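You operate a simulated robot arm through the tools that you are given. There is no shell and no other tool.

Carry out the task below with a simulated two-armed robot. There is one attempt and no reset: what you move stays moved.

TASK
Take the wiping rag from the top of the zinc table and lay it out flat on the top of the ply table.

It is judged by the outcome, as a careful person would: the job done as asked, and still so three seconds after it is handed in. It fails if anything else is knocked over, pushed out of place, dropped, spilled or broken.

THE ROBOT
Two 7-joint arms with two-finger parallel grippers on one trunk, on a base that moves. Base frame: it is fixed to the floor where the robot stands at the start and does not move with it; the origin is under the middle of the robot, x ahead of it, y to its left, z up; the surface under the hand at the start is at about z = 850. Lengths are in mm, angles in rad, forces in N, time in s.
The left shoulder is at the start at [124, 171, 1162], the right one opposite. With the tool pointing down near the work surface each hand reaches from about 420 to 900 mm from the robot's upright axis, wherever it stands, measured 20 degrees to its own side. Places, roughly: top of the ply table [700, -1200, 800]. Payload 4.4 kg a hand.
The TCP of each hand is the grasp point between the finger pads, 23 mm short of the fingertips. In the tool frame z runs along the fingers and y along their closing line. The gripper opens to 94 mm. The fingers are 38 mm wide and 10 mm thick; the gripper's body (54 by 96 mm) begins 39 mm behind the TCP.
Orientation is told as [roll, pitch, yaw] about the base's x, y, z axes, in that order, counted from this pose: with the fingers straight down and closing along the base's y, the tool's x points along the base's -x, its y along +y and its z along -z.

THE INTERFACE
- The arms move only by the tool arm_command. It takes "left_deltas", "right_deltas" or both (then of equal length, played together; a hand with none holds still); each is a list of rows, each a list of 7 numbers: the shift along the base's x, y, z in mm, then the turn, a rotation vector about the base's x, y, z in rad, then the gripper command, from -1 (fully open) to 1 (shut), values between in proportion. In form: [[tx, ty, tz, wx, wy, wz, claw], ...]. A call has 1 to 20 rows; each row is the pose to reach, as a shift and turn from the pose commanded when the call began. Rows are played at 5 a second. More than 50 mm and 0.15 rad between two rows, or a gripper value outside its range, and nothing of the call is played. A pose out of reach is approached as far as the arm can. The call stops where the force on the tool passes 40 N (or 10 N more than at its start, if that is more) or the arm is blocked; 0.2 s more then pass. The fingers move at their own pace (about 72 mm/s each) and stop on an object; they squeeze with about 21 N. The grip force told is the motor's: it shows also when the fingers shut on nothing. Time passes only in rows, and 0.2 s behind the last, so rows that repeat a pose let the fingers close. The reply holds the time, the measured pose of the TCP, the force on the tool along the base axes, the opening and the grip force, in the units named above and with some noise, with the torque about the TCP (base axes, N m) and any sound that the robot's microphone picked up.
- Cameras (640 x 400 px; columns grow to the right, rows downward): "scene" is now at [226.1, -35.1, 1287.9]; the picture's right is [-0.42, -0.91, 0.00], its down [-0.64, 0.30, -0.71] and it looks along [0.64, -0.30, -0.70] (base axes); focal length 214 px, centre (320, 200). "left" rides on the left gripper at [86, -16, -75] in its tool frame; the picture's right is [0.18, 0.98, 0.00], its down [-0.58, 0.11, -0.81] and it looks along [-0.79, 0.15, 0.59] (tool axes); focal length 243 px, centre (320, 200). "right" rides on the right gripper at [86, 16, -74] in its tool frame; the picture's right is [-0.18, 0.98, 0.00], its down [-0.58, -0.11, -0.81] and it looks along [-0.79, -0.15, 0.59] (tool axes); focal length 243 px, centre (320, 200). There is no depth. A picture from a camera that has moved, and an enlarged one, comes with that camera's place and axes in the base frame and with its lens.
- get_image(camera): a new picture of that camera. No time passes.
- move_column(by): moves the trunk up (or, below 0, down) by that many mm; the arms and the scene camera ride with it, the base frame stays. It gives what a move gives, with no picture.
- roll_base(legs): drives the robot by 1 to 6 legs, each [ahead, left, turn to the left] in mm, mm and rad, along the robot's own axes; the way and the turn of a leg run together, so that a leg with both is an arc; at most 1500 mm and 3.142 rad a leg. The arms and the cameras ride along, it lands a little off, and it stops where it bumps. It gives what a move gives.
- pan_tilt(pan, tilt): turns the head with the scene camera to pan (to the left, within 1.396 rad either way) and tilt (down, from -0.506 to 1.204), counted from straight ahead of the robot (the tilt from the chest, where the trunk bows). It gives what a move gives.
- zoom(camera, box): a new picture of the part [left, top, right, bottom] of that camera's present view, enlarged. No time passes.
- hand_in(): hands the job in; it is judged then, once.

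Places have to be worked out from the pictures, the camera data and where the tool is seen. Open the grippers and draw the arms clear of the work before you hand the job in, unless the task says otherwise.

The tools are called after "Emit:" as a command line: name --argument value ..., lists and objects as JSON in quotes. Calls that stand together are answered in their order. arm_command: Moves the arms, as the interface text tells. Its arguments: {"type":"object","properties":{"left_deltas":{"type":"array","items":{"type":"array","items":{"type":"number"}}},"right_deltas":{"type":"array","items":{"type":"array","items":{"type":"number"}}}},"required":[]} The other tools are called the same way: move_column (by) moves the trunk up or down; roll_base (legs) drives the base; pan_tilt (pan, tilt) turns the head that bears the scene camera; get_image (camera) takes a picture; zoom (camera, box) takes an enlarged picture of a part of a camera's view; hand_in () hands the job in.

At the start:

```text
t: 0.0
left_tool_pos: [580.6, -15.1, 1085.6]
left_orientation: [0.0, -0.001, -0.001]
left_force: [0.2, 0.4, 0.2]
left_moment: [-0.01, -0.03, -0.01]
left_finger_gap: 93.9
left_finger_force: 0.1
right_tool_pos: [402.6, -475.5, 1148.8]
right_orientation: [0.001, -0.002, 0.001]
right_force: [-0.5, 0.4, 0.3]
right_moment: [-0.05, -0.01, -0.03]
right_finger_gap: 94.0
right_finger_force: 0.2
trunk travel left (down, up): [-175.0, 213.0]
robot x, y, heading: [-0.2, -0.5, 0.002]
head pan, tilt (commanded): [-0.438, 0.778]
```

scene: 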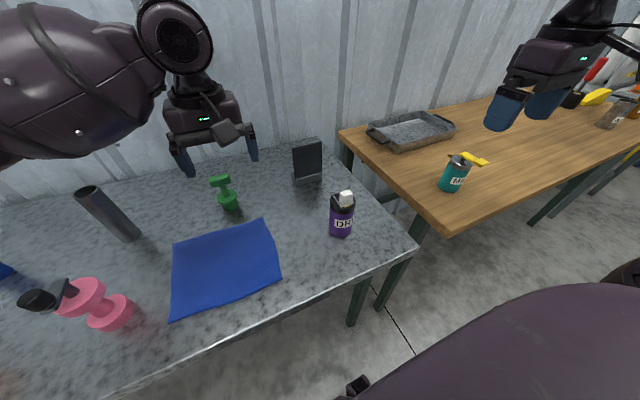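
right: 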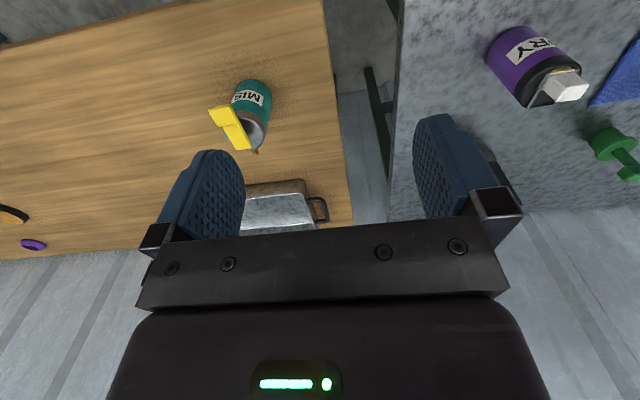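
left: 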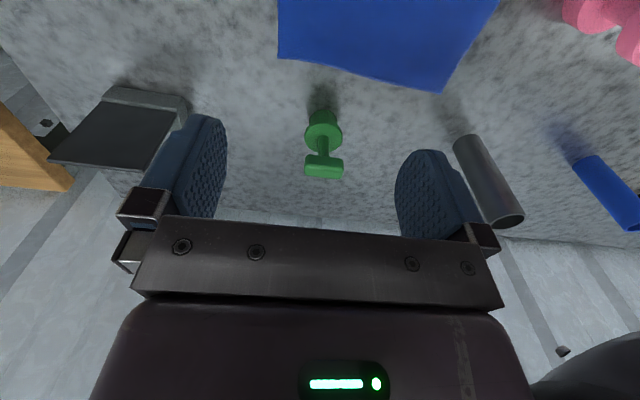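

I'll start by looking closely at the rag and panning the head to see the ply table and the floor. From the first picture I put the rag at about x 440–640, y −54–168 on the zinc table.

Emit:
zoom --camera "scene" --box '[120, 160, 360, 340]'

Emit:
pan_tilt --pan -1.1 --tilt 0.6

```text
2.22 times, centred on (240, 250) of scene
camera zoom: at [226.1, -35.1, 1287.9], right [-0.42, -0.91, 0.0], down [-0.64, 0.3, -0.71], along [0.64, -0.3, -0.7], focal length 477 px, centre (498, 89)
```

zoom: 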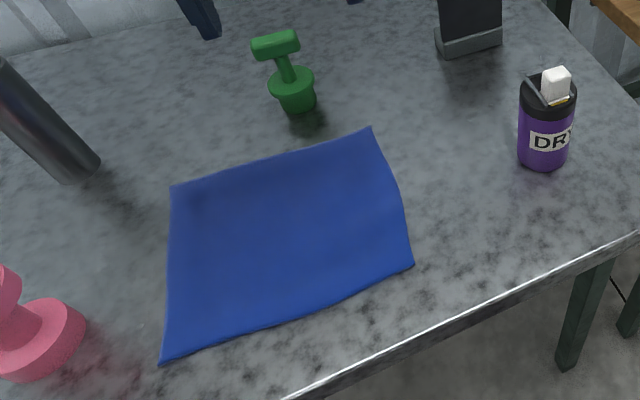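

```text
t: 1.0
left_tool_pos: [580.0, -13.8, 1086.0]
left_orientation: [0.002, 0.0, 0.0]
left_force: [0.1, 0.3, -0.9]
left_moment: [0.02, -0.05, 0.01]
left_finger_gap: 94.0
left_finger_force: 0.0
right_tool_pos: [401.9, -475.1, 1150.1]
right_orientation: [0.0, 0.001, 0.001]
right_force: [0.3, -0.5, -0.6]
right_moment: [0.03, -0.03, -0.01]
right_finger_gap: 93.8
right_finger_force: 0.1
trunk travel left (down, up): [-175.0, 213.0]
robot x, y, heading: [0.8, -2.6, -0.003]
head pan, tilt (commanded): [-1.1, 0.6]
```

The head is panned right now; I take a picture of the ply table and the floor between.

Emit:
get_image --camera "scene"

Emit:
get_image --camera "right"

```text
taken
camera scene: at [192.5, -79.1, 1303.0], right [-0.89, -0.45, 0.0], down [-0.26, 0.5, -0.82], along [0.38, -0.73, -0.57], focal length 214 px, centre (320, 200)
```

scene: 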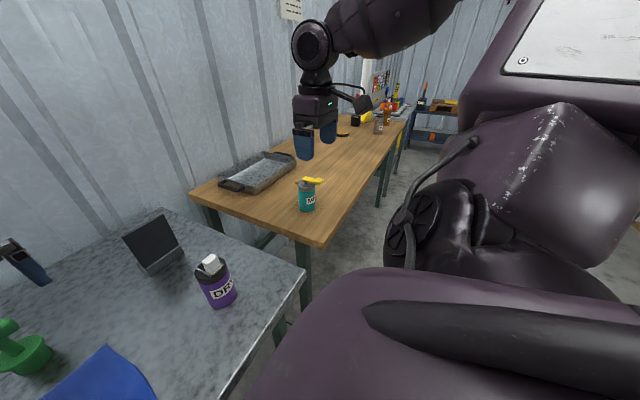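

```text
taken
camera right: at [316.9, -459.1, 1224.3], right [0.18, 0.98, 0.0], down [0.58, -0.11, 0.81], along [0.79, -0.15, -0.59], focal length 243 px, centre (320, 200)
```

right: 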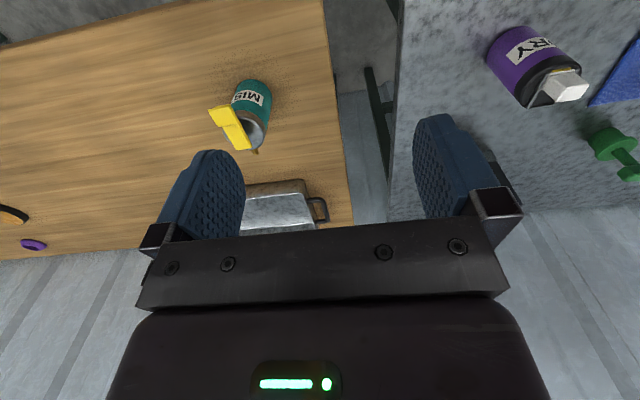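

The right arm's upper body hides part of the ply table; I zoom on the visible part of it.

Emit:
zoom --camera "scene" --box '[190, 60, 480, 250]'

Emit:
zoom --camera "right" --box '[0, 0, 320, 260]'

```text
2.11 times, centred on (335, 155) of scene
camera zoom: at [192.5, -79.1, 1303.0], right [-0.89, -0.45, 0.0], down [-0.26, 0.5, -0.82], along [0.38, -0.73, -0.57], focal length 452 px, centre (288, 295)
```

zoom: 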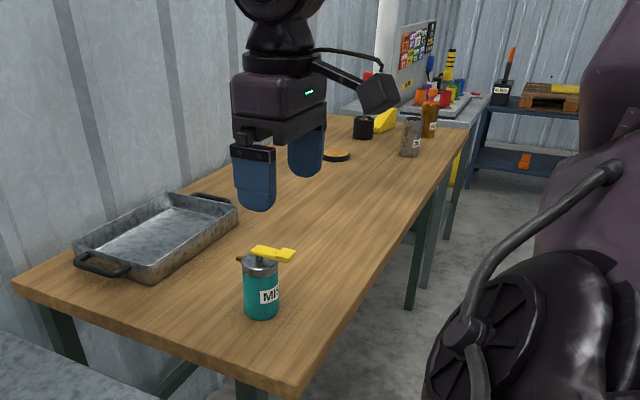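

```text
1.54 times, centred on (160, 130) of right
camera zoom: at [316.9, -459.1, 1224.3], right [0.18, 0.98, 0.0], down [0.58, -0.11, 0.81], along [0.79, -0.15, -0.59], focal length 373 px, centre (566, 308)
```

zoom: 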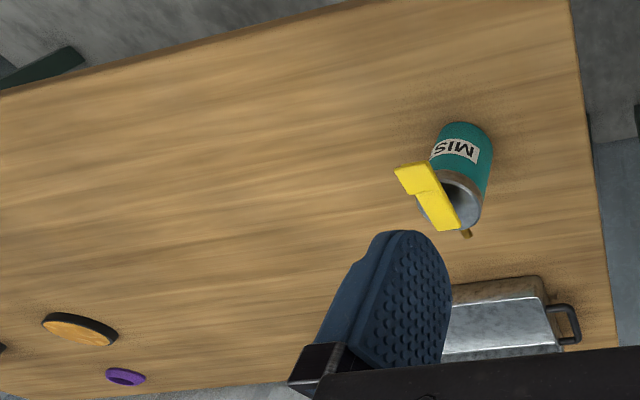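

The ply table is clear around [600, −1200]: the can sits near [530, −670], the tray ends by y ≈ −990, and the orange disk is near y ≈ −1570. I turn the head back and bring both hands high above the far corners of the rag (about [640,165] and [632,−55]). The grippers yaw 90° so they close along x, with the cameras facing outward.

Emit:
pan_tilt --pan -0.1 --tilt 0.9

Emit:
arm_command --left_deltas '[[2, 11, 0, 0, 0, -0.112, -1], [4, 23, 0, 0, 0, -0.224, -1], [7, 34, 0, 0, 0, -0.337, -1], [9, 45, 0, 0, 0, -0.449, -1], [11, 56, 0, 0, 0, -0.561, -1], [13, 68, 0, 0, 0, -0.673, -1], [16, 79, 0, 0, 0, -0.785, -1], [18, 90, 0, 0, 0, -0.898, -1], [20, 102, 0, 0, 0, -1.01, -1], [22, 113, 0, 0, 0, -1.122, -1], [25, 124, 0, 0, 0, -1.234, -1], [27, 135, 0, 0, 0, -1.346, -1], [29, 147, 0, 0, 0, -1.459, -1], [31, 158, 0, 0, 0, -1.571, -1]]' --right_deltas '[[14, 32, -4, 0, 0, 0.112, -1], [29, 64, -9, 0, 0, 0.224, -1], [43, 95, -14, 0, 0, 0.337, -1], [58, 127, -18, 0, 0, 0.449, -1], [73, 159, -22, 0, 0, 0.561, -1], [87, 191, -27, 0, 0, 0.673, -1], [102, 222, -32, 0, 0, 0.785, -1], [117, 254, -36, 0, 0, 0.898, -1], [131, 286, -40, 0, 0, 1.01, -1], [146, 318, -45, 0, 0, 1.122, -1], [160, 350, -50, 0, 0, 1.234, -1], [175, 381, -54, 0, 0, 1.346, -1], [189, 413, -58, 0, 0, 1.459, -1], [203, 445, -63, 0, 0, 1.571, -1]]'

Emit:
get_image --camera "scene"

Emit:
get_image --camera "left"

Emit:
get_image --camera "right"

```text
t: 2.3
left_tool_pos: [581.1, -14.6, 1086.5]
left_orientation: [0.002, 0.002, 0.0]
left_force: [-0.3, -0.5, -0.4]
left_moment: [0.03, 0.01, -0.02]
left_finger_gap: 94.2
left_finger_force: 0.0
right_tool_pos: [402.3, -475.2, 1150.1]
right_orientation: [0.0, 0.0, 0.0]
right_force: [-0.4, -0.3, 0.0]
right_moment: [0.0, 0.0, -0.01]
right_finger_gap: 94.2
right_finger_force: 0.0
trunk travel left (down, up): [-175.0, 213.0]
robot x, y, heading: [0.8, -3.6, 0.002]
head pan, tilt (commanded): [-0.099, 0.901]
```

```text
t: 5.3
left_tool_pos: [610.3, 144.4, 1085.6]
left_orientation: [-0.001, 0.0, -1.573]
left_force: [0.6, 1.1, -0.1]
left_moment: [-0.02, 0.01, 0.01]
left_finger_gap: 94.1
left_finger_force: 0.0
right_tool_pos: [603.1, -29.2, 1088.3]
right_orientation: [-0.001, 0.001, 1.574]
right_force: [-0.1, 0.9, 0.1]
right_moment: [0.01, -0.01, -0.01]
right_finger_gap: 94.0
right_finger_force: 0.1
trunk travel left (down, up): [-175.0, 213.0]
robot x, y, heading: [-1.0, -0.1, -0.004]
head pan, tilt (commanded): [-0.099, 0.901]
```

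```text
taken
camera scene: at [227.6, -6.8, 1278.2], right [-0.1, -1.0, 0.0], down [-0.78, 0.08, -0.62], along [0.62, -0.06, -0.78], focal length 214 px, centre (320, 200)
```

scene: 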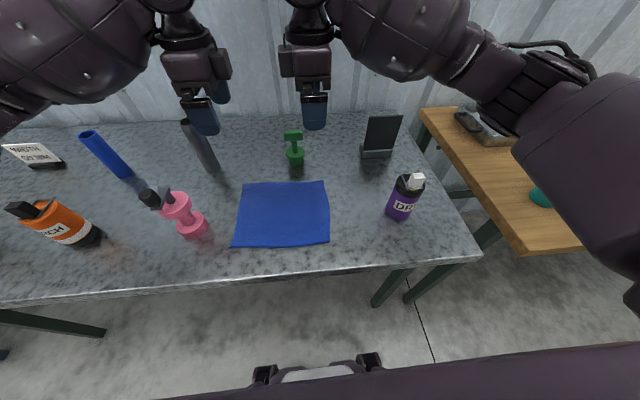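

```text
taken
camera left: at [594.9, 231.4, 1160.2], right [0.98, 0.18, 0.0], down [0.11, -0.58, 0.81], along [0.15, -0.79, -0.59], focal length 243 px, centre (320, 200)
```

left: 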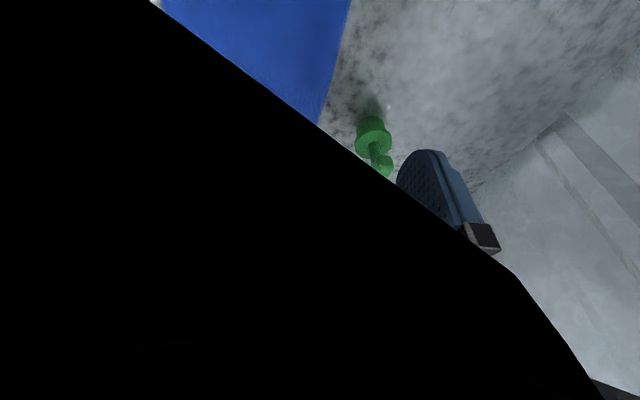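

```text
taken
camera right: at [588.2, -115.2, 1163.9], right [-0.98, 0.18, 0.0], down [0.11, 0.58, 0.81], along [0.15, 0.79, -0.59], focal length 243 px, centre (320, 200)
```

right: 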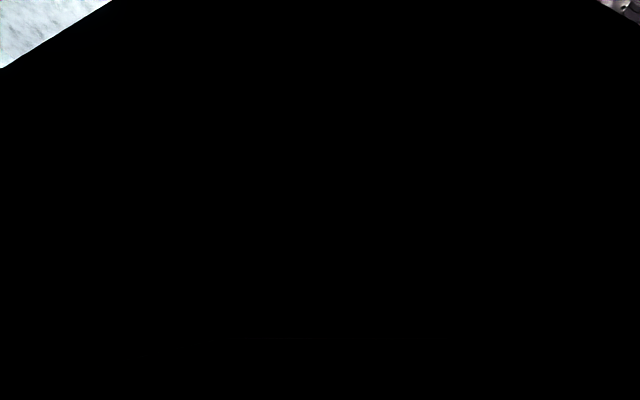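

Both hands are in place above the far edge, though their cameras are hidden by the forearms, so I'll rely on the scene camera. I set the finger gap to about 40 mm and lower to roughly 27 mm above the cloth.

Emit:
arm_command --left_deltas '[[0, 0, -40, 0, 0, 0, 0.15], [0, 0, -80, 0, 0, 0, 0.15], [0, 0, -120, 0, 0, 0, 0.15], [0, 0, -155, 0, 0, 0, 0.15], [0, 0, -185, 0, 0, 0, 0.15], [0, 0, -185, 0, 0, 0, 0.15]]' --right_deltas '[[0, 0, -40, 0, 0, 0, 0.15], [0, 0, -80, 0, 0, 0, 0.15], [0, 0, -120, 0, 0, 0, 0.15], [-1, 0, -155, 0, 0, 0, 0.15], [-2, 0, -187, 0, 0, 0, 0.15], [-2, 0, -187, 0, 0, 0, 0.15]]'

Emit:
get_image --camera "scene"

Emit:
zoom --camera "scene" --box '[200, 90, 400, 260]'

```text
t: 6.7
left_tool_pos: [611.9, 142.4, 902.8]
left_orientation: [0.002, 0.0, -1.57]
left_force: [0.0, 0.4, 0.1]
left_moment: [0.0, -0.02, 0.0]
left_finger_gap: 40.2
left_finger_force: 0.1
right_tool_pos: [603.2, -28.3, 900.5]
right_orientation: [-0.002, 0.001, 1.571]
right_force: [-0.1, -0.6, -0.3]
right_moment: [0.01, -0.03, -0.03]
right_finger_gap: 40.1
right_finger_force: 0.0
trunk travel left (down, up): [-175.0, 213.0]
robot x, y, heading: [-0.5, 3.3, 0.002]
head pan, tilt (commanded): [-0.099, 0.901]
```

```text
taken
camera scene: at [226.7, -7.9, 1278.6], right [-0.1, -1.0, 0.0], down [-0.78, 0.08, -0.62], along [0.62, -0.06, -0.78], focal length 214 px, centre (320, 200)
```

scene: 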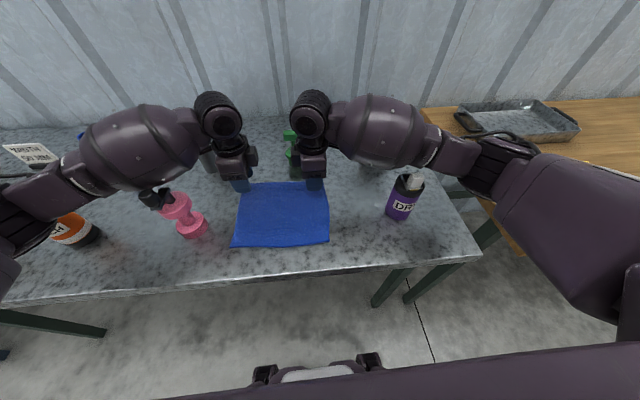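

```text
2.35 times, centred on (300, 175) of scene
camera zoom: at [226.7, -7.9, 1278.6], right [-0.1, -1.0, 0.0], down [-0.78, 0.08, -0.62], along [0.62, -0.06, -0.78], focal length 505 px, centre (367, 259)
```

zoom: 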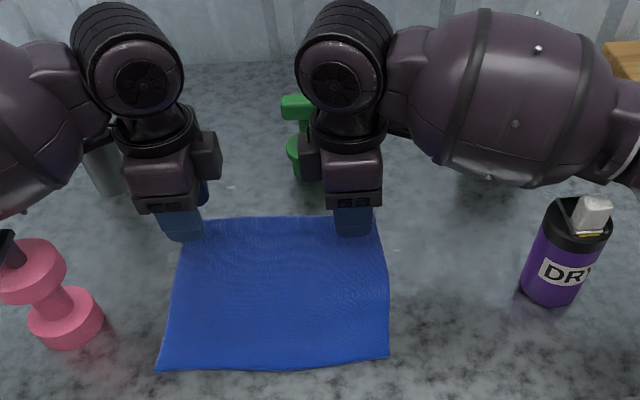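

Fingers are just over the far edge near the two corners, with the bottle and the green stand clear. I lower in small steps until the fingertips touch the cloth.

Emit:
arm_command --left_deltas '[[0, 0, -8, 0, 0, 0, 0.15], [0, 0, -16, 0, 0, 0, 0.15], [0, 0, -22, 0, 0, 0, 0.15], [0, 0, -26, 0, 0, 0, 0.15]]' --right_deltas '[[0, 0, -8, 0, 0, 0, 0.15], [0, 0, -16, 0, 0, 0, 0.15], [0, 0, -21, 0, 0, 0, 0.15], [0, 0, -25, 0, 0, 0, 0.15]]'

Emit:
zoom --camera "scene" --box '[200, 90, 400, 260]'

```text
t: 7.7
left_tool_pos: [613.9, 141.9, 890.2]
left_orientation: [0.024, -0.005, -1.568]
left_force: [0.4, 1.1, 0.5]
left_moment: [0.02, 0.02, -0.05]
left_finger_gap: 40.1
left_finger_force: 0.2
right_tool_pos: [601.1, -31.7, 877.9]
right_orientation: [-0.008, 0.0, 1.571]
right_force: [0.2, 0.4, 0.2]
right_moment: [0.01, 0.01, -0.02]
right_finger_gap: 40.3
right_finger_force: 0.0
trunk travel left (down, up): [-175.0, 213.0]
robot x, y, heading: [0.4, 0.3, -0.001]
head pan, tilt (commanded): [-0.099, 0.901]
```

```text
2.35 times, centred on (300, 175) of scene
camera zoom: at [222.0, -9.9, 1280.8], right [-0.1, -1.0, 0.0], down [-0.78, 0.08, -0.62], along [0.62, -0.06, -0.78], focal length 505 px, centre (367, 259)
```

zoom: 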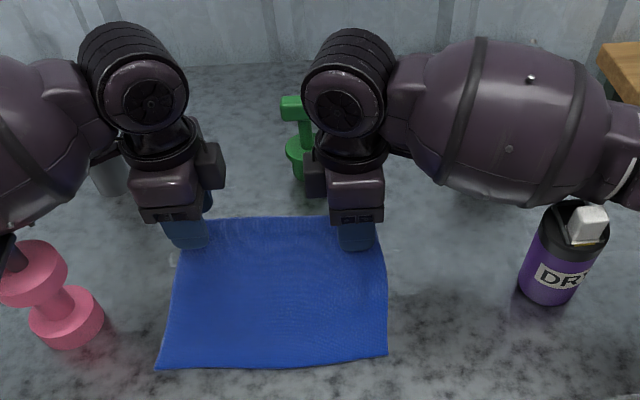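

The left hand is about 15 mm higher than commanded with a slight roll and no tool force, so its forearm may be touching something. I look before moving further.

Emit:
get_image --camera "scene"

Emit:
zoom --camera "scene" --box '[0, 80, 240, 260]'

Emit:
get_image --camera "left"

```text
taken
camera scene: at [222.0, -9.9, 1280.8], right [-0.1, -1.0, 0.0], down [-0.78, 0.08, -0.62], along [0.62, -0.06, -0.78], focal length 214 px, centre (320, 200)
```

scene: 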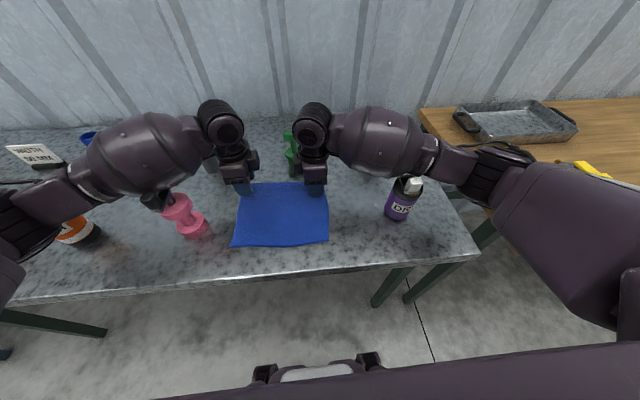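

```text
2.22 times, centred on (120, 170) of scene
camera zoom: at [222.0, -9.9, 1280.8], right [-0.1, -1.0, 0.0], down [-0.78, 0.08, -0.62], along [0.62, -0.06, -0.78], focal length 477 px, centre (764, 267)
```

zoom: 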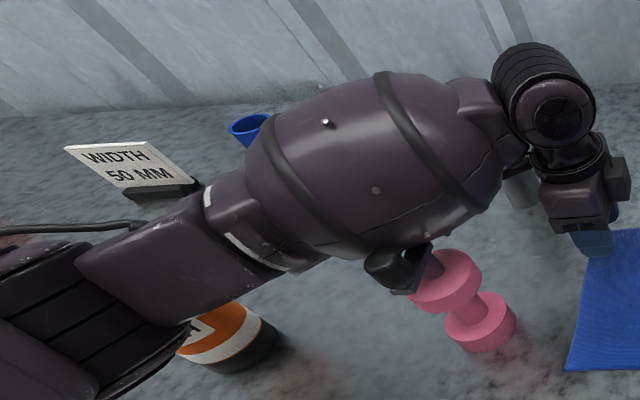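

```text
taken
camera left: at [596.5, 228.5, 964.1], right [0.98, 0.19, 0.02], down [0.09, -0.58, 0.81], along [0.16, -0.79, -0.58], focal length 243 px, centre (320, 200)
```

left: 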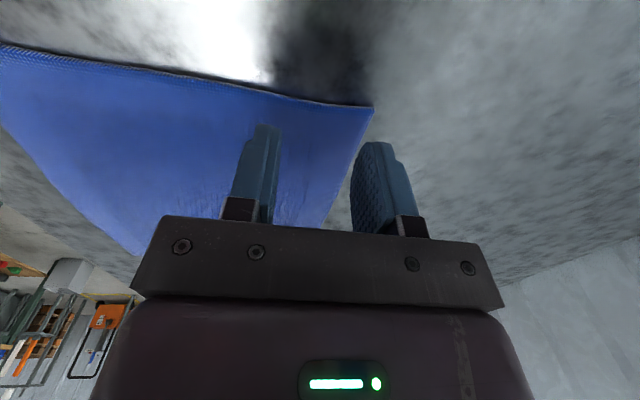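

The left forearm is low, right over the pink stand with its black top (about [517, 270], top near z 970), so that is most likely the contact. I raise the trunk 200 mm, which takes both arms straight up and gives a steeper forearm for the next descent.

Emit:
move_column --by 200

Emit:
get_image --camera "scene"

```text
t: 9.9
left_tool_pos: [610.6, 142.0, 1074.9]
left_orientation: [0.001, -0.002, -1.572]
left_force: [-0.4, 0.2, -0.3]
left_moment: [0.01, 0.01, 0.05]
left_finger_gap: 39.9
left_finger_force: 0.0
right_tool_pos: [603.1, -31.0, 1073.9]
right_orientation: [0.0, 0.0, 1.572]
right_force: [-0.7, -1.1, 0.1]
right_moment: [-0.02, -0.01, 0.01]
right_finger_gap: 39.9
right_finger_force: 0.0
trunk travel left (down, up): [-375.0, 13.0]
robot x, y, heading: [1.8, -2.0, 0.002]
head pan, tilt (commanded): [-0.099, 0.901]
```

```text
taken
camera scene: at [131.4, -7.9, 1488.5], right [-0.1, -1.0, 0.0], down [-0.78, 0.08, -0.62], along [0.62, -0.06, -0.78], focal length 214 px, centre (320, 200)
```

scene: 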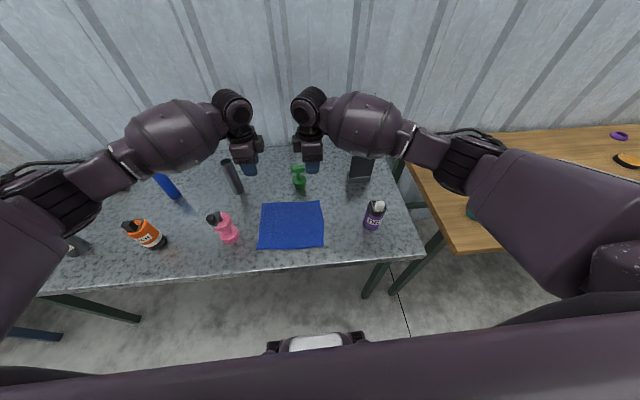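

Both hands are at the commanded pose again, and the pink stand is still upright. I zoom in to check the table items.

Emit:
zoom --camera "scene" --box '[110, 140, 430, 300]'

Emit:
get_image --camera "left"

Emit:
get_image --camera "right"

```text
2.00 times, centred on (270, 220) of scene
camera zoom: at [131.4, -7.9, 1488.5], right [-0.1, -1.0, 0.0], down [-0.78, 0.08, -0.62], along [0.62, -0.06, -0.78], focal length 429 px, centre (420, 160)
```

zoom: 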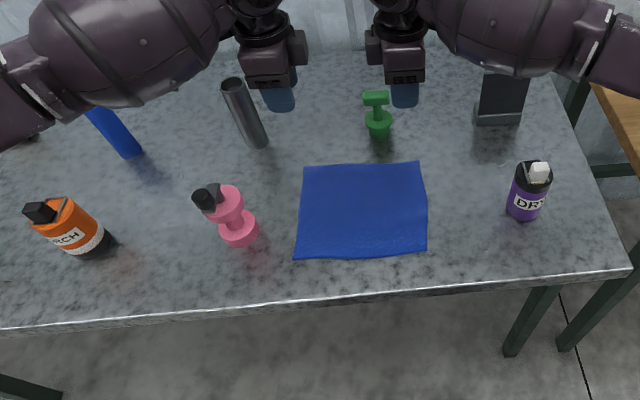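

```text
taken
camera left: at [595.5, 229.4, 1149.8], right [0.98, 0.18, 0.0], down [0.11, -0.58, 0.81], along [0.15, -0.79, -0.59], focal length 243 px, centre (320, 200)
```

left: 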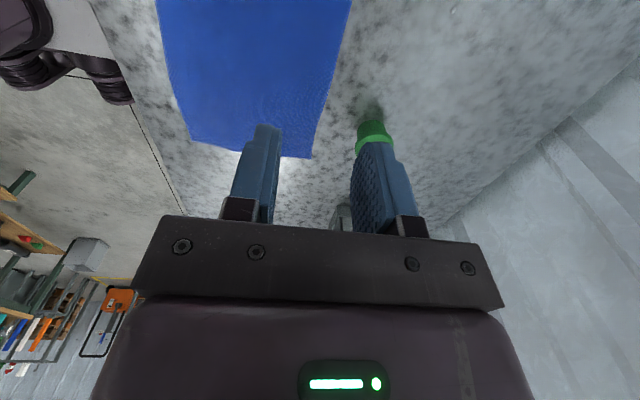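

```text
taken
camera right: at [588.1, -116.8, 1149.0], right [-0.98, 0.18, 0.0], down [0.11, 0.58, 0.81], along [0.15, 0.79, -0.59], focal length 243 px, centre (320, 200)
```

right: 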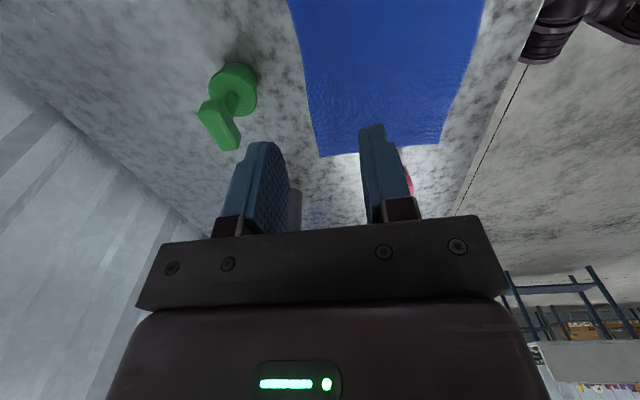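

All objects are intact and the hand cameras now show the rag's far edge at x ≈ 635–640. I lower the hands again by 170 mm from the raised trunk, shifting the left one 4 mm back, and watch the forearm over the pink stand.

Emit:
arm_command --left_deltas '[[-1, 0, -40, 0, 0, 0, 0.15], [-2, 0, -80, 0, 0, 0, 0.15], [-3, 0, -115, 0, 0, 0, 0.15], [-4, 0, -145, 0, 0, 0, 0.15], [-4, 0, -165, 0, 0, 0, 0.15], [-4, 0, -172, 0, 0, 0, 0.15]]' --right_deltas '[[0, 0, -40, 0, 0, 0, 0.15], [0, 0, -80, 0, 0, 0, 0.15], [-1, 0, -115, 0, 0, 0, 0.15], [-1, 0, -145, 0, 0, 0, 0.15], [-1, 0, -165, 0, 0, 0, 0.15], [-1, 0, -172, 0, 0, 0, 0.15]]'

Emit:
get_image --camera "scene"

Emit:
zoom --camera "scene" --box '[110, 140, 430, 300]'

Emit:
get_image --camera "left"

Emit:
get_image --camera "right"

```text
t: 11.3
left_tool_pos: [607.3, 144.8, 902.8]
left_orientation: [0.0, 0.001, -1.57]
left_force: [0.3, 0.4, 0.2]
left_moment: [0.02, 0.02, 0.0]
left_finger_gap: 39.9
left_finger_force: 0.2
right_tool_pos: [602.9, -31.2, 901.8]
right_orientation: [0.0, 0.001, 1.57]
right_force: [0.6, -0.2, -0.6]
right_moment: [0.01, 0.02, 0.03]
right_finger_gap: 40.0
right_finger_force: 0.0
trunk travel left (down, up): [-375.0, 13.0]
robot x, y, heading: [-1.1, -0.4, 0.001]
head pan, tilt (commanded): [-0.099, 0.901]
```

```text
taken
camera scene: at [131.2, -7.9, 1488.7], right [-0.1, -1.0, 0.0], down [-0.78, 0.08, -0.62], along [0.62, -0.06, -0.78], focal length 214 px, centre (320, 200)
```

scene: 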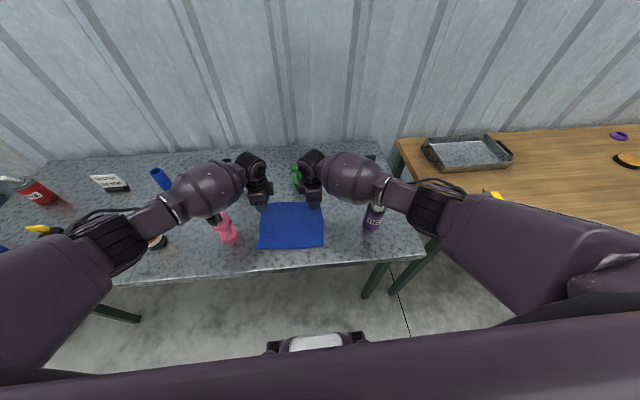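

```text
2.00 times, centred on (270, 220) of scene
camera zoom: at [131.2, -7.9, 1488.7], right [-0.1, -1.0, 0.0], down [-0.78, 0.08, -0.62], along [0.62, -0.06, -0.78], focal length 429 px, centre (420, 160)
```

zoom: 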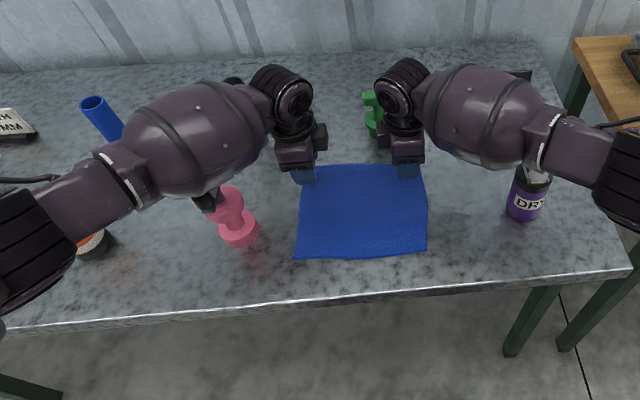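

```text
taken
camera left: at [591.3, 231.2, 977.6], right [0.98, 0.18, 0.0], down [0.11, -0.58, 0.81], along [0.15, -0.79, -0.59], focal length 243 px, centre (320, 200)
```

left: 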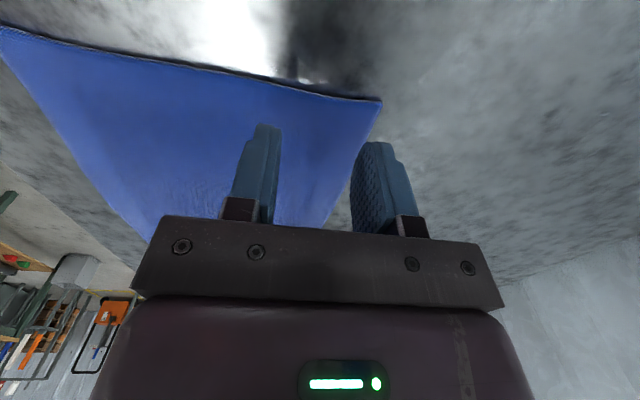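

```text
taken
camera right: at [587.5, -117.6, 977.0], right [-0.98, 0.18, 0.0], down [0.11, 0.58, 0.81], along [0.15, 0.79, -0.59], focal length 243 px, centre (320, 200)
```

right: 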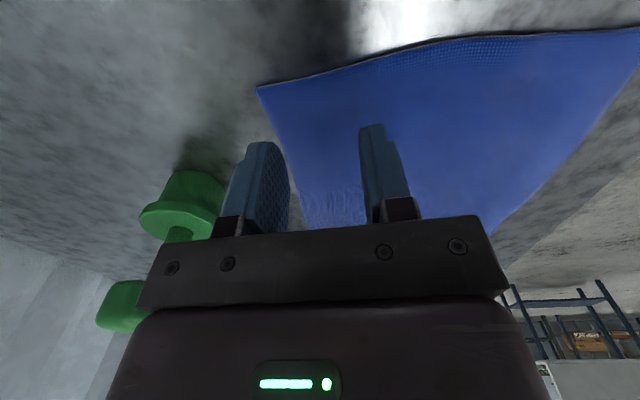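

The raised trunk makes the forearms steeper, so the left one should clear the pink stand's top now. I continue down toward contact in small steps.

Emit:
arm_command --left_deltas '[[0, 0, -8, 0, 0, 0, 0.15], [0, 0, -16, 0, 0, 0, 0.15], [0, 0, -22, 0, 0, 0, 0.15], [0, 0, -26, 0, 0, 0, 0.15]]' --right_deltas '[[0, 0, -8, 0, 0, 0, 0.15], [0, 0, -16, 0, 0, 0, 0.15], [0, 0, -22, 0, 0, 0, 0.15], [0, 0, -26, 0, 0, 0, 0.15]]'

Emit:
zoom --camera "scene" --box '[110, 140, 430, 300]'

Emit:
get_image --camera "left"

Emit:
get_image --camera "right"

```text
t: 12.3
left_tool_pos: [605.9, 142.9, 877.9]
left_orientation: [0.001, -0.001, -1.572]
left_force: [0.4, -0.1, -0.4]
left_moment: [-0.01, 0.01, 0.03]
left_finger_gap: 39.8
left_finger_force: 0.2
right_tool_pos: [603.5, -31.0, 877.5]
right_orientation: [0.0, -0.002, 1.571]
right_force: [-0.5, 0.4, 1.8]
right_moment: [-0.02, 0.02, -0.01]
right_finger_gap: 39.9
right_finger_force: 0.1
trunk travel left (down, up): [-375.0, 13.0]
robot x, y, heading: [-0.3, -0.5, 0.001]
head pan, tilt (commanded): [-0.099, 0.901]
```

```text
2.00 times, centred on (270, 220) of scene
camera zoom: at [130.3, -8.2, 1488.9], right [-0.1, -1.0, 0.0], down [-0.78, 0.08, -0.62], along [0.62, -0.06, -0.78], focal length 429 px, centre (420, 160)
```

zoom: 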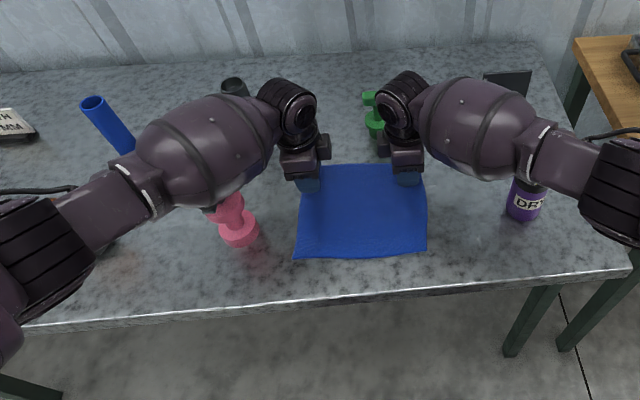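

```text
taken
camera left: at [590.9, 229.6, 953.5], right [0.98, 0.18, 0.0], down [0.11, -0.58, 0.81], along [0.15, -0.79, -0.59], focal length 243 px, centre (320, 200)
```

left: 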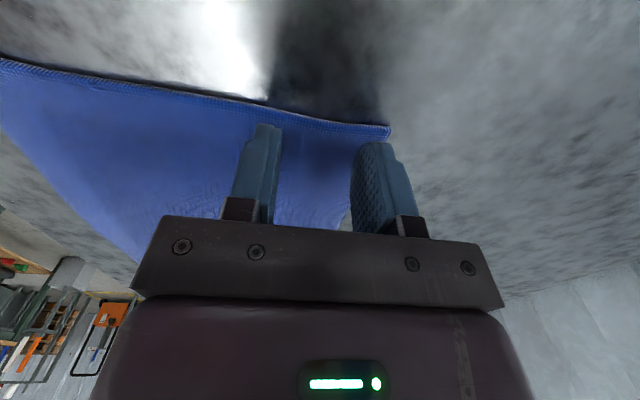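

```text
taken
camera right: at [587.9, -117.2, 952.6], right [-0.98, 0.18, 0.0], down [0.11, 0.58, 0.81], along [0.15, 0.79, -0.59], focal length 243 px, centre (320, 200)
```

right: 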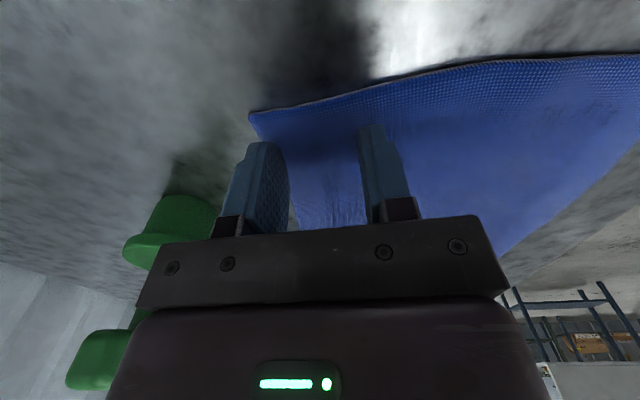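

The left hand reached the height cleanly this time and both pairs of fingers sit over the rag's far edge. I press down a few mm at a time until there is a light contact force.

Emit:
arm_command --left_deltas '[[0, 0, -2, 0, 0, 0, 0.15], [0, 0, -4, 0, 0, 0, 0.15], [0, 0, -5, 0, 0, 0, 0.15]]' --right_deltas '[[0, 0, -2, 0, 0, 0, 0.15], [0, 0, -4, 0, 0, 0, 0.15], [0, 0, -5, 0, 0, 0, 0.15]]'

```text
t: 13.1
left_tool_pos: [606.3, 141.6, 877.3]
left_orientation: [0.008, -0.002, -1.57]
left_force: [1.7, 0.9, 4.4]
left_moment: [-0.01, 0.05, 0.01]
left_finger_gap: 39.7
left_finger_force: 0.0
right_tool_pos: [601.7, -30.8, 875.9]
right_orientation: [-0.007, -0.004, 1.572]
right_force: [4.0, -1.3, 21.2]
right_moment: [0.03, 0.1, -0.01]
right_finger_gap: 39.0
right_finger_force: 0.0
trunk travel left (down, up): [-375.0, 13.0]
robot x, y, heading: [2.2, 3.0, -0.001]
head pan, tilt (commanded): [-0.099, 0.901]
```

The right tips press with 21 N while the left shows only 4 N yet sits 5 mm above its command, so the left forearm may again be touching something. I look at the pink stand closely.

Emit:
zoom --camera "scene" --box '[140, 150, 300, 260]'

Emit:
get_image --camera "left"

Emit:
get_image --camera "right"

```text
3.64 times, centred on (220, 205) of scene
camera zoom: at [126.7, -9.1, 1489.5], right [-0.1, -1.0, 0.0], down [-0.78, 0.08, -0.62], along [0.62, -0.06, -0.78], focal length 780 px, centre (684, 182)
```

zoom: 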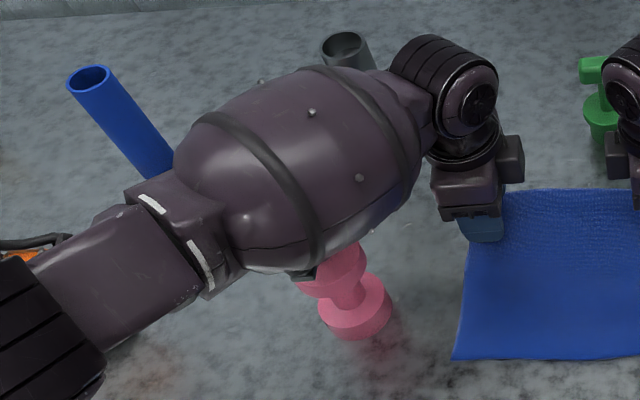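

```text
taken
camera left: at [590.1, 228.0, 951.7], right [0.98, 0.18, 0.01], down [0.1, -0.58, 0.81], along [0.15, -0.79, -0.59], focal length 243 px, centre (320, 200)
```

left: 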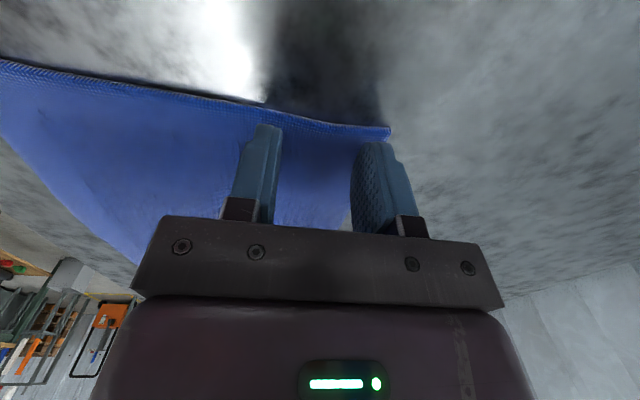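

```text
taken
camera right: at [586.2, -117.0, 950.7], right [-0.98, 0.18, -0.01], down [0.1, 0.58, 0.81], along [0.15, 0.79, -0.59], focal length 243 px, centre (320, 200)
```

right: 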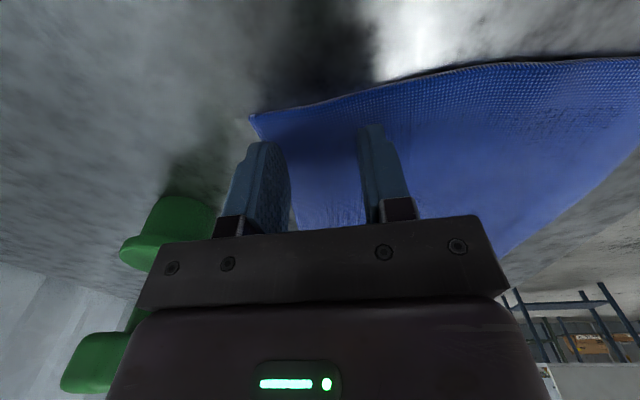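

The left forearm is resting right over the pink stand again, so the far edge is a poor place to grip. I'll lift both hands and grip the near edge instead, backing the base off so the forearms stay clear of the pink stand and the bottle.

Emit:
arm_command --left_deltas '[[0, 0, 10, 0, 0, 0, 0.15], [0, 0, 40, 0, 0, 0, 0.15], [0, 0, 80, 0, 0, 0, 0.15], [0, 0, 120, 0, 0, 0, 0.15], [0, 0, 140, 0, 0, 0, 0.15]]' --right_deltas '[[0, 0, 10, 0, 0, 0, 0.15], [0, 0, 40, 0, 0, 0, 0.15], [0, 0, 80, 0, 0, 0, 0.15], [0, 0, 120, 0, 0, 0, 0.15], [0, 0, 140, 0, 0, 0, 0.15]]'

Emit:
zoom --camera "scene" --box '[110, 140, 430, 300]'

```text
t: 14.3
left_tool_pos: [606.4, 141.3, 1014.3]
left_orientation: [0.001, 0.0, -1.571]
left_force: [0.2, -0.3, 0.1]
left_moment: [0.01, -0.03, 0.0]
left_finger_gap: 40.1
left_finger_force: 0.0
right_tool_pos: [603.6, -33.2, 1013.3]
right_orientation: [0.0, -0.001, 1.572]
right_force: [-0.1, 0.1, 0.2]
right_moment: [0.01, 0.05, -0.05]
right_finger_gap: 40.0
right_finger_force: 0.1
trunk travel left (down, up): [-375.0, 13.0]
robot x, y, heading: [3.0, 2.4, -0.002]
head pan, tilt (commanded): [-0.099, 0.901]
```

```text
2.00 times, centred on (270, 220) of scene
camera zoom: at [131.4, -8.0, 1488.6], right [-0.1, -0.99, 0.0], down [-0.78, 0.08, -0.62], along [0.62, -0.06, -0.78], focal length 429 px, centre (420, 160)
```

zoom: 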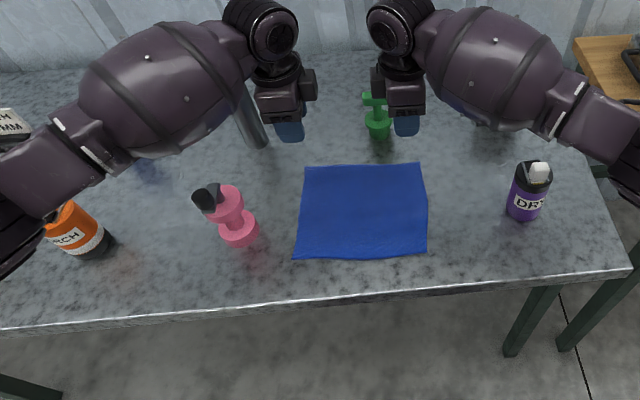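

Nothing has moved: the pink stand and the rag are as before. I back the base off 120 mm so the hands come over the near edge.

Emit:
roll_base --legs '[[-120, 0, 0]]'

Emit:
get_image --camera "scene"

Emit:
get_image --camera "left"

Emit:
get_image --camera "right"

```text
t: 15.5
left_tool_pos: [485.8, 139.8, 1014.8]
left_orientation: [0.0, -0.001, -1.574]
left_force: [-0.4, -0.1, -0.6]
left_moment: [-0.01, 0.02, -0.01]
left_finger_gap: 40.1
left_finger_force: 0.1
right_tool_pos: [481.1, -34.0, 1014.0]
right_orientation: [-0.002, 0.0, 1.567]
right_force: [-1.0, -0.5, 0.4]
right_moment: [-0.01, -0.05, 0.0]
right_finger_gap: 39.9
right_finger_force: 0.1
trunk travel left (down, up): [-375.0, 13.0]
robot x, y, heading: [-121.0, 2.1, -0.004]
head pan, tilt (commanded): [-0.099, 0.901]
```

```text
taken
camera scene: at [8.1, -8.2, 1488.8], right [-0.1, -0.99, 0.0], down [-0.78, 0.08, -0.62], along [0.62, -0.06, -0.78], focal length 214 px, centre (320, 200)
```

scene: 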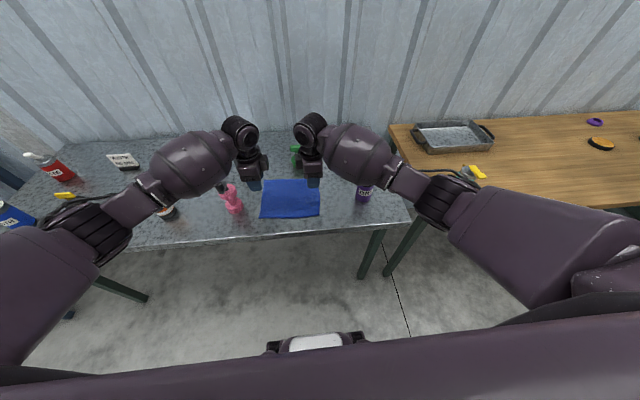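

```text
taken
camera left: at [470.0, 226.3, 1089.2], right [0.98, 0.18, 0.0], down [0.11, -0.58, 0.81], along [0.15, -0.79, -0.59], focal length 243 px, centre (320, 200)
```

left: 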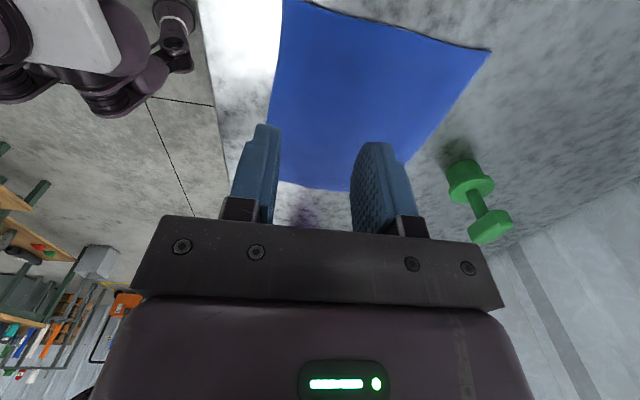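

```text
taken
camera right: at [464.9, -119.6, 1088.5], right [-0.98, 0.19, 0.0], down [0.11, 0.58, 0.81], along [0.15, 0.79, -0.59], focal length 243 px, centre (320, 200)
```

right: 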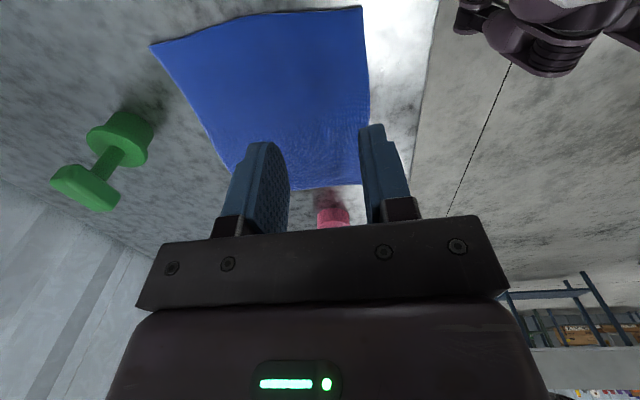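

From the hand cameras the near corners are at about [453,162] and [444,−50]. I shift the hands slightly (left −3 in x, right −6 in x and +5 in y) and lower to 25 mm above the cloth.

Emit:
arm_command --left_deltas '[[-1, 0, -35, 0, 0, 0, 0.15], [-2, 0, -70, 0, 0, 0, 0.15], [-3, 0, -100, 0, 0, 0, 0.15], [-3, 0, -115, 0, 0, 0, 0.15], [-3, 0, -115, 0, 0, 0, 0.15]]' --right_deltas '[[-2, 2, -35, 0, 0, 0, 0.15], [-4, 4, -70, 0, 0, 0, 0.15], [-6, 5, -100, 0, 0, 0, 0.15], [-6, 5, -115, 0, 0, 0, 0.15], [-6, 5, -115, 0, 0, 0, 0.15]]'

Emit:
zoom --camera "scene" --box '[150, 110, 430, 280]'

Emit:
get_image --camera "left"

Emit:
get_image --camera "right"

```text
t: 16.7
left_tool_pos: [481.6, 138.6, 896.9]
left_orientation: [0.001, 0.0, -1.575]
left_force: [0.7, -0.6, -0.5]
left_moment: [0.0, 0.0, -0.01]
left_finger_gap: 40.0
left_finger_force: 0.1
right_tool_pos: [476.2, -28.8, 899.3]
right_orientation: [0.001, -0.001, 1.567]
right_force: [0.1, 0.2, 0.6]
right_moment: [0.04, -0.01, 0.0]
right_finger_gap: 40.0
right_finger_force: 0.0
trunk travel left (down, up): [-375.0, 13.0]
robot x, y, heading: [-121.5, -2.0, 0.001]
head pan, tilt (commanded): [-0.099, 0.901]
```

```text
2.29 times, centred on (290, 195) of scene
camera zoom: at [9.9, -8.0, 1488.7], right [-0.1, -0.99, 0.0], down [-0.78, 0.08, -0.62], along [0.62, -0.06, -0.78], focal length 490 px, centre (389, 211)
```

zoom: 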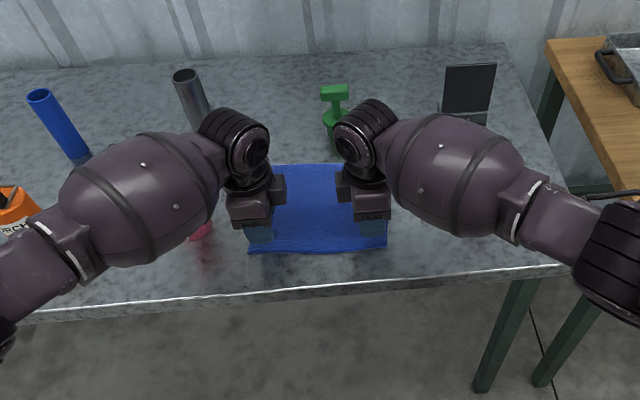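

```text
taken
camera left: at [467.2, 225.7, 971.7], right [0.98, 0.18, 0.0], down [0.11, -0.58, 0.81], along [0.15, -0.79, -0.59], focal length 243 px, centre (320, 200)
```

left: 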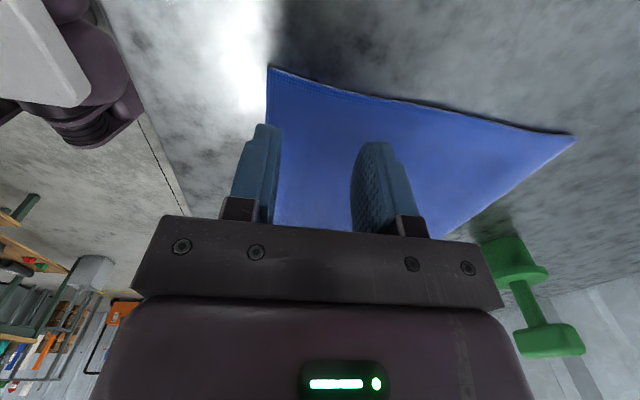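

```text
taken
camera right: at [460.5, -114.8, 974.3], right [-0.98, 0.19, 0.0], down [0.11, 0.58, 0.81], along [0.15, 0.79, -0.59], focal length 243 px, centre (320, 200)
```

right: 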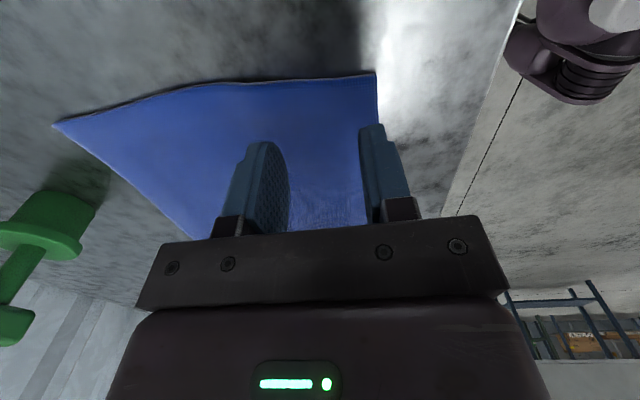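

The near edge is just outside the near fingers; left needs 3 mm more in x. I lower to light contact and check the forces.

Emit:
arm_command --left_deltas '[[2, 0, -8, 0, 0, 0, 0.15], [3, 0, -15, 0, 0, 0, 0.15], [3, 0, -19, 0, 0, 0, 0.15], [3, 0, -22, 0, 0, 0, 0.15]]' --right_deltas '[[1, 0, -8, 0, 0, 0, 0.15], [1, 0, -15, 0, 0, 0, 0.15], [1, 0, -19, 0, 0, 0, 0.15], [1, 0, -22, 0, 0, 0, 0.15]]'

Emit:
get_image --camera "left"

Emit:
get_image --camera "right"

Emit:
zoom --camera "scene" --box '[150, 110, 430, 280]'

```text
t: 17.7
left_tool_pos: [485.3, 140.9, 876.9]
left_orientation: [0.005, 0.0, -1.575]
left_force: [0.0, -1.5, 7.0]
left_moment: [-0.01, 0.02, -0.02]
left_finger_gap: 39.6
left_finger_force: 0.1
right_tool_pos: [477.1, -28.0, 878.2]
right_orientation: [-0.001, 0.0, 1.567]
right_force: [-0.2, -0.6, 3.8]
right_moment: [0.0, 0.02, 0.0]
right_finger_gap: 40.3
right_finger_force: 0.1
trunk travel left (down, up): [-375.0, 13.0]
robot x, y, heading: [-123.2, 0.7, 0.001]
head pan, tilt (commanded): [-0.099, 0.901]
```

```text
taken
camera left: at [470.7, 226.7, 951.6], right [0.98, 0.18, 0.0], down [0.1, -0.58, 0.81], along [0.15, -0.79, -0.59], focal length 243 px, centre (320, 200)
```

left: 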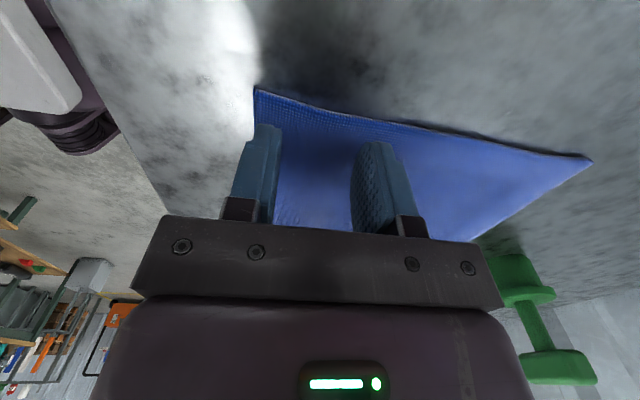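

```text
taken
camera right: at [460.8, -114.4, 952.3], right [-0.98, 0.19, 0.0], down [0.11, 0.58, 0.81], along [0.15, 0.79, -0.59], focal length 243 px, centre (320, 200)
```

right: 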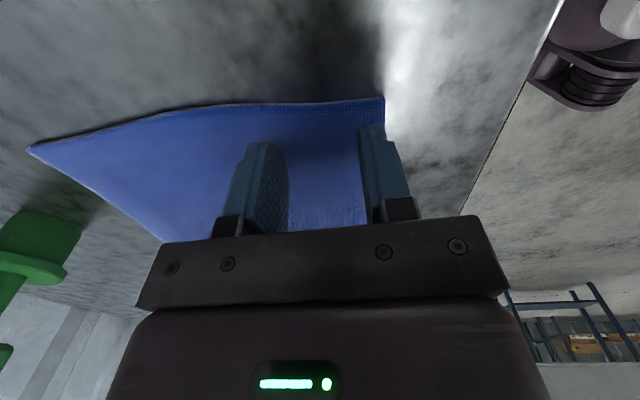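

```text
2.29 times, centred on (290, 195) of scene
camera zoom: at [8.9, -8.4, 1488.9], right [-0.1, -0.99, 0.0], down [-0.78, 0.08, -0.62], along [0.62, -0.06, -0.78], focal length 490 px, centre (389, 211)
```

zoom: 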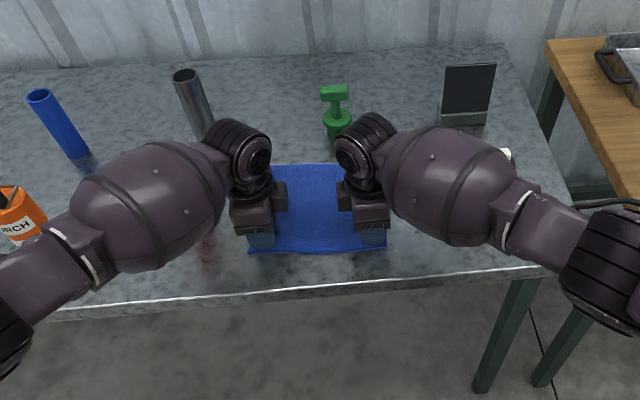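

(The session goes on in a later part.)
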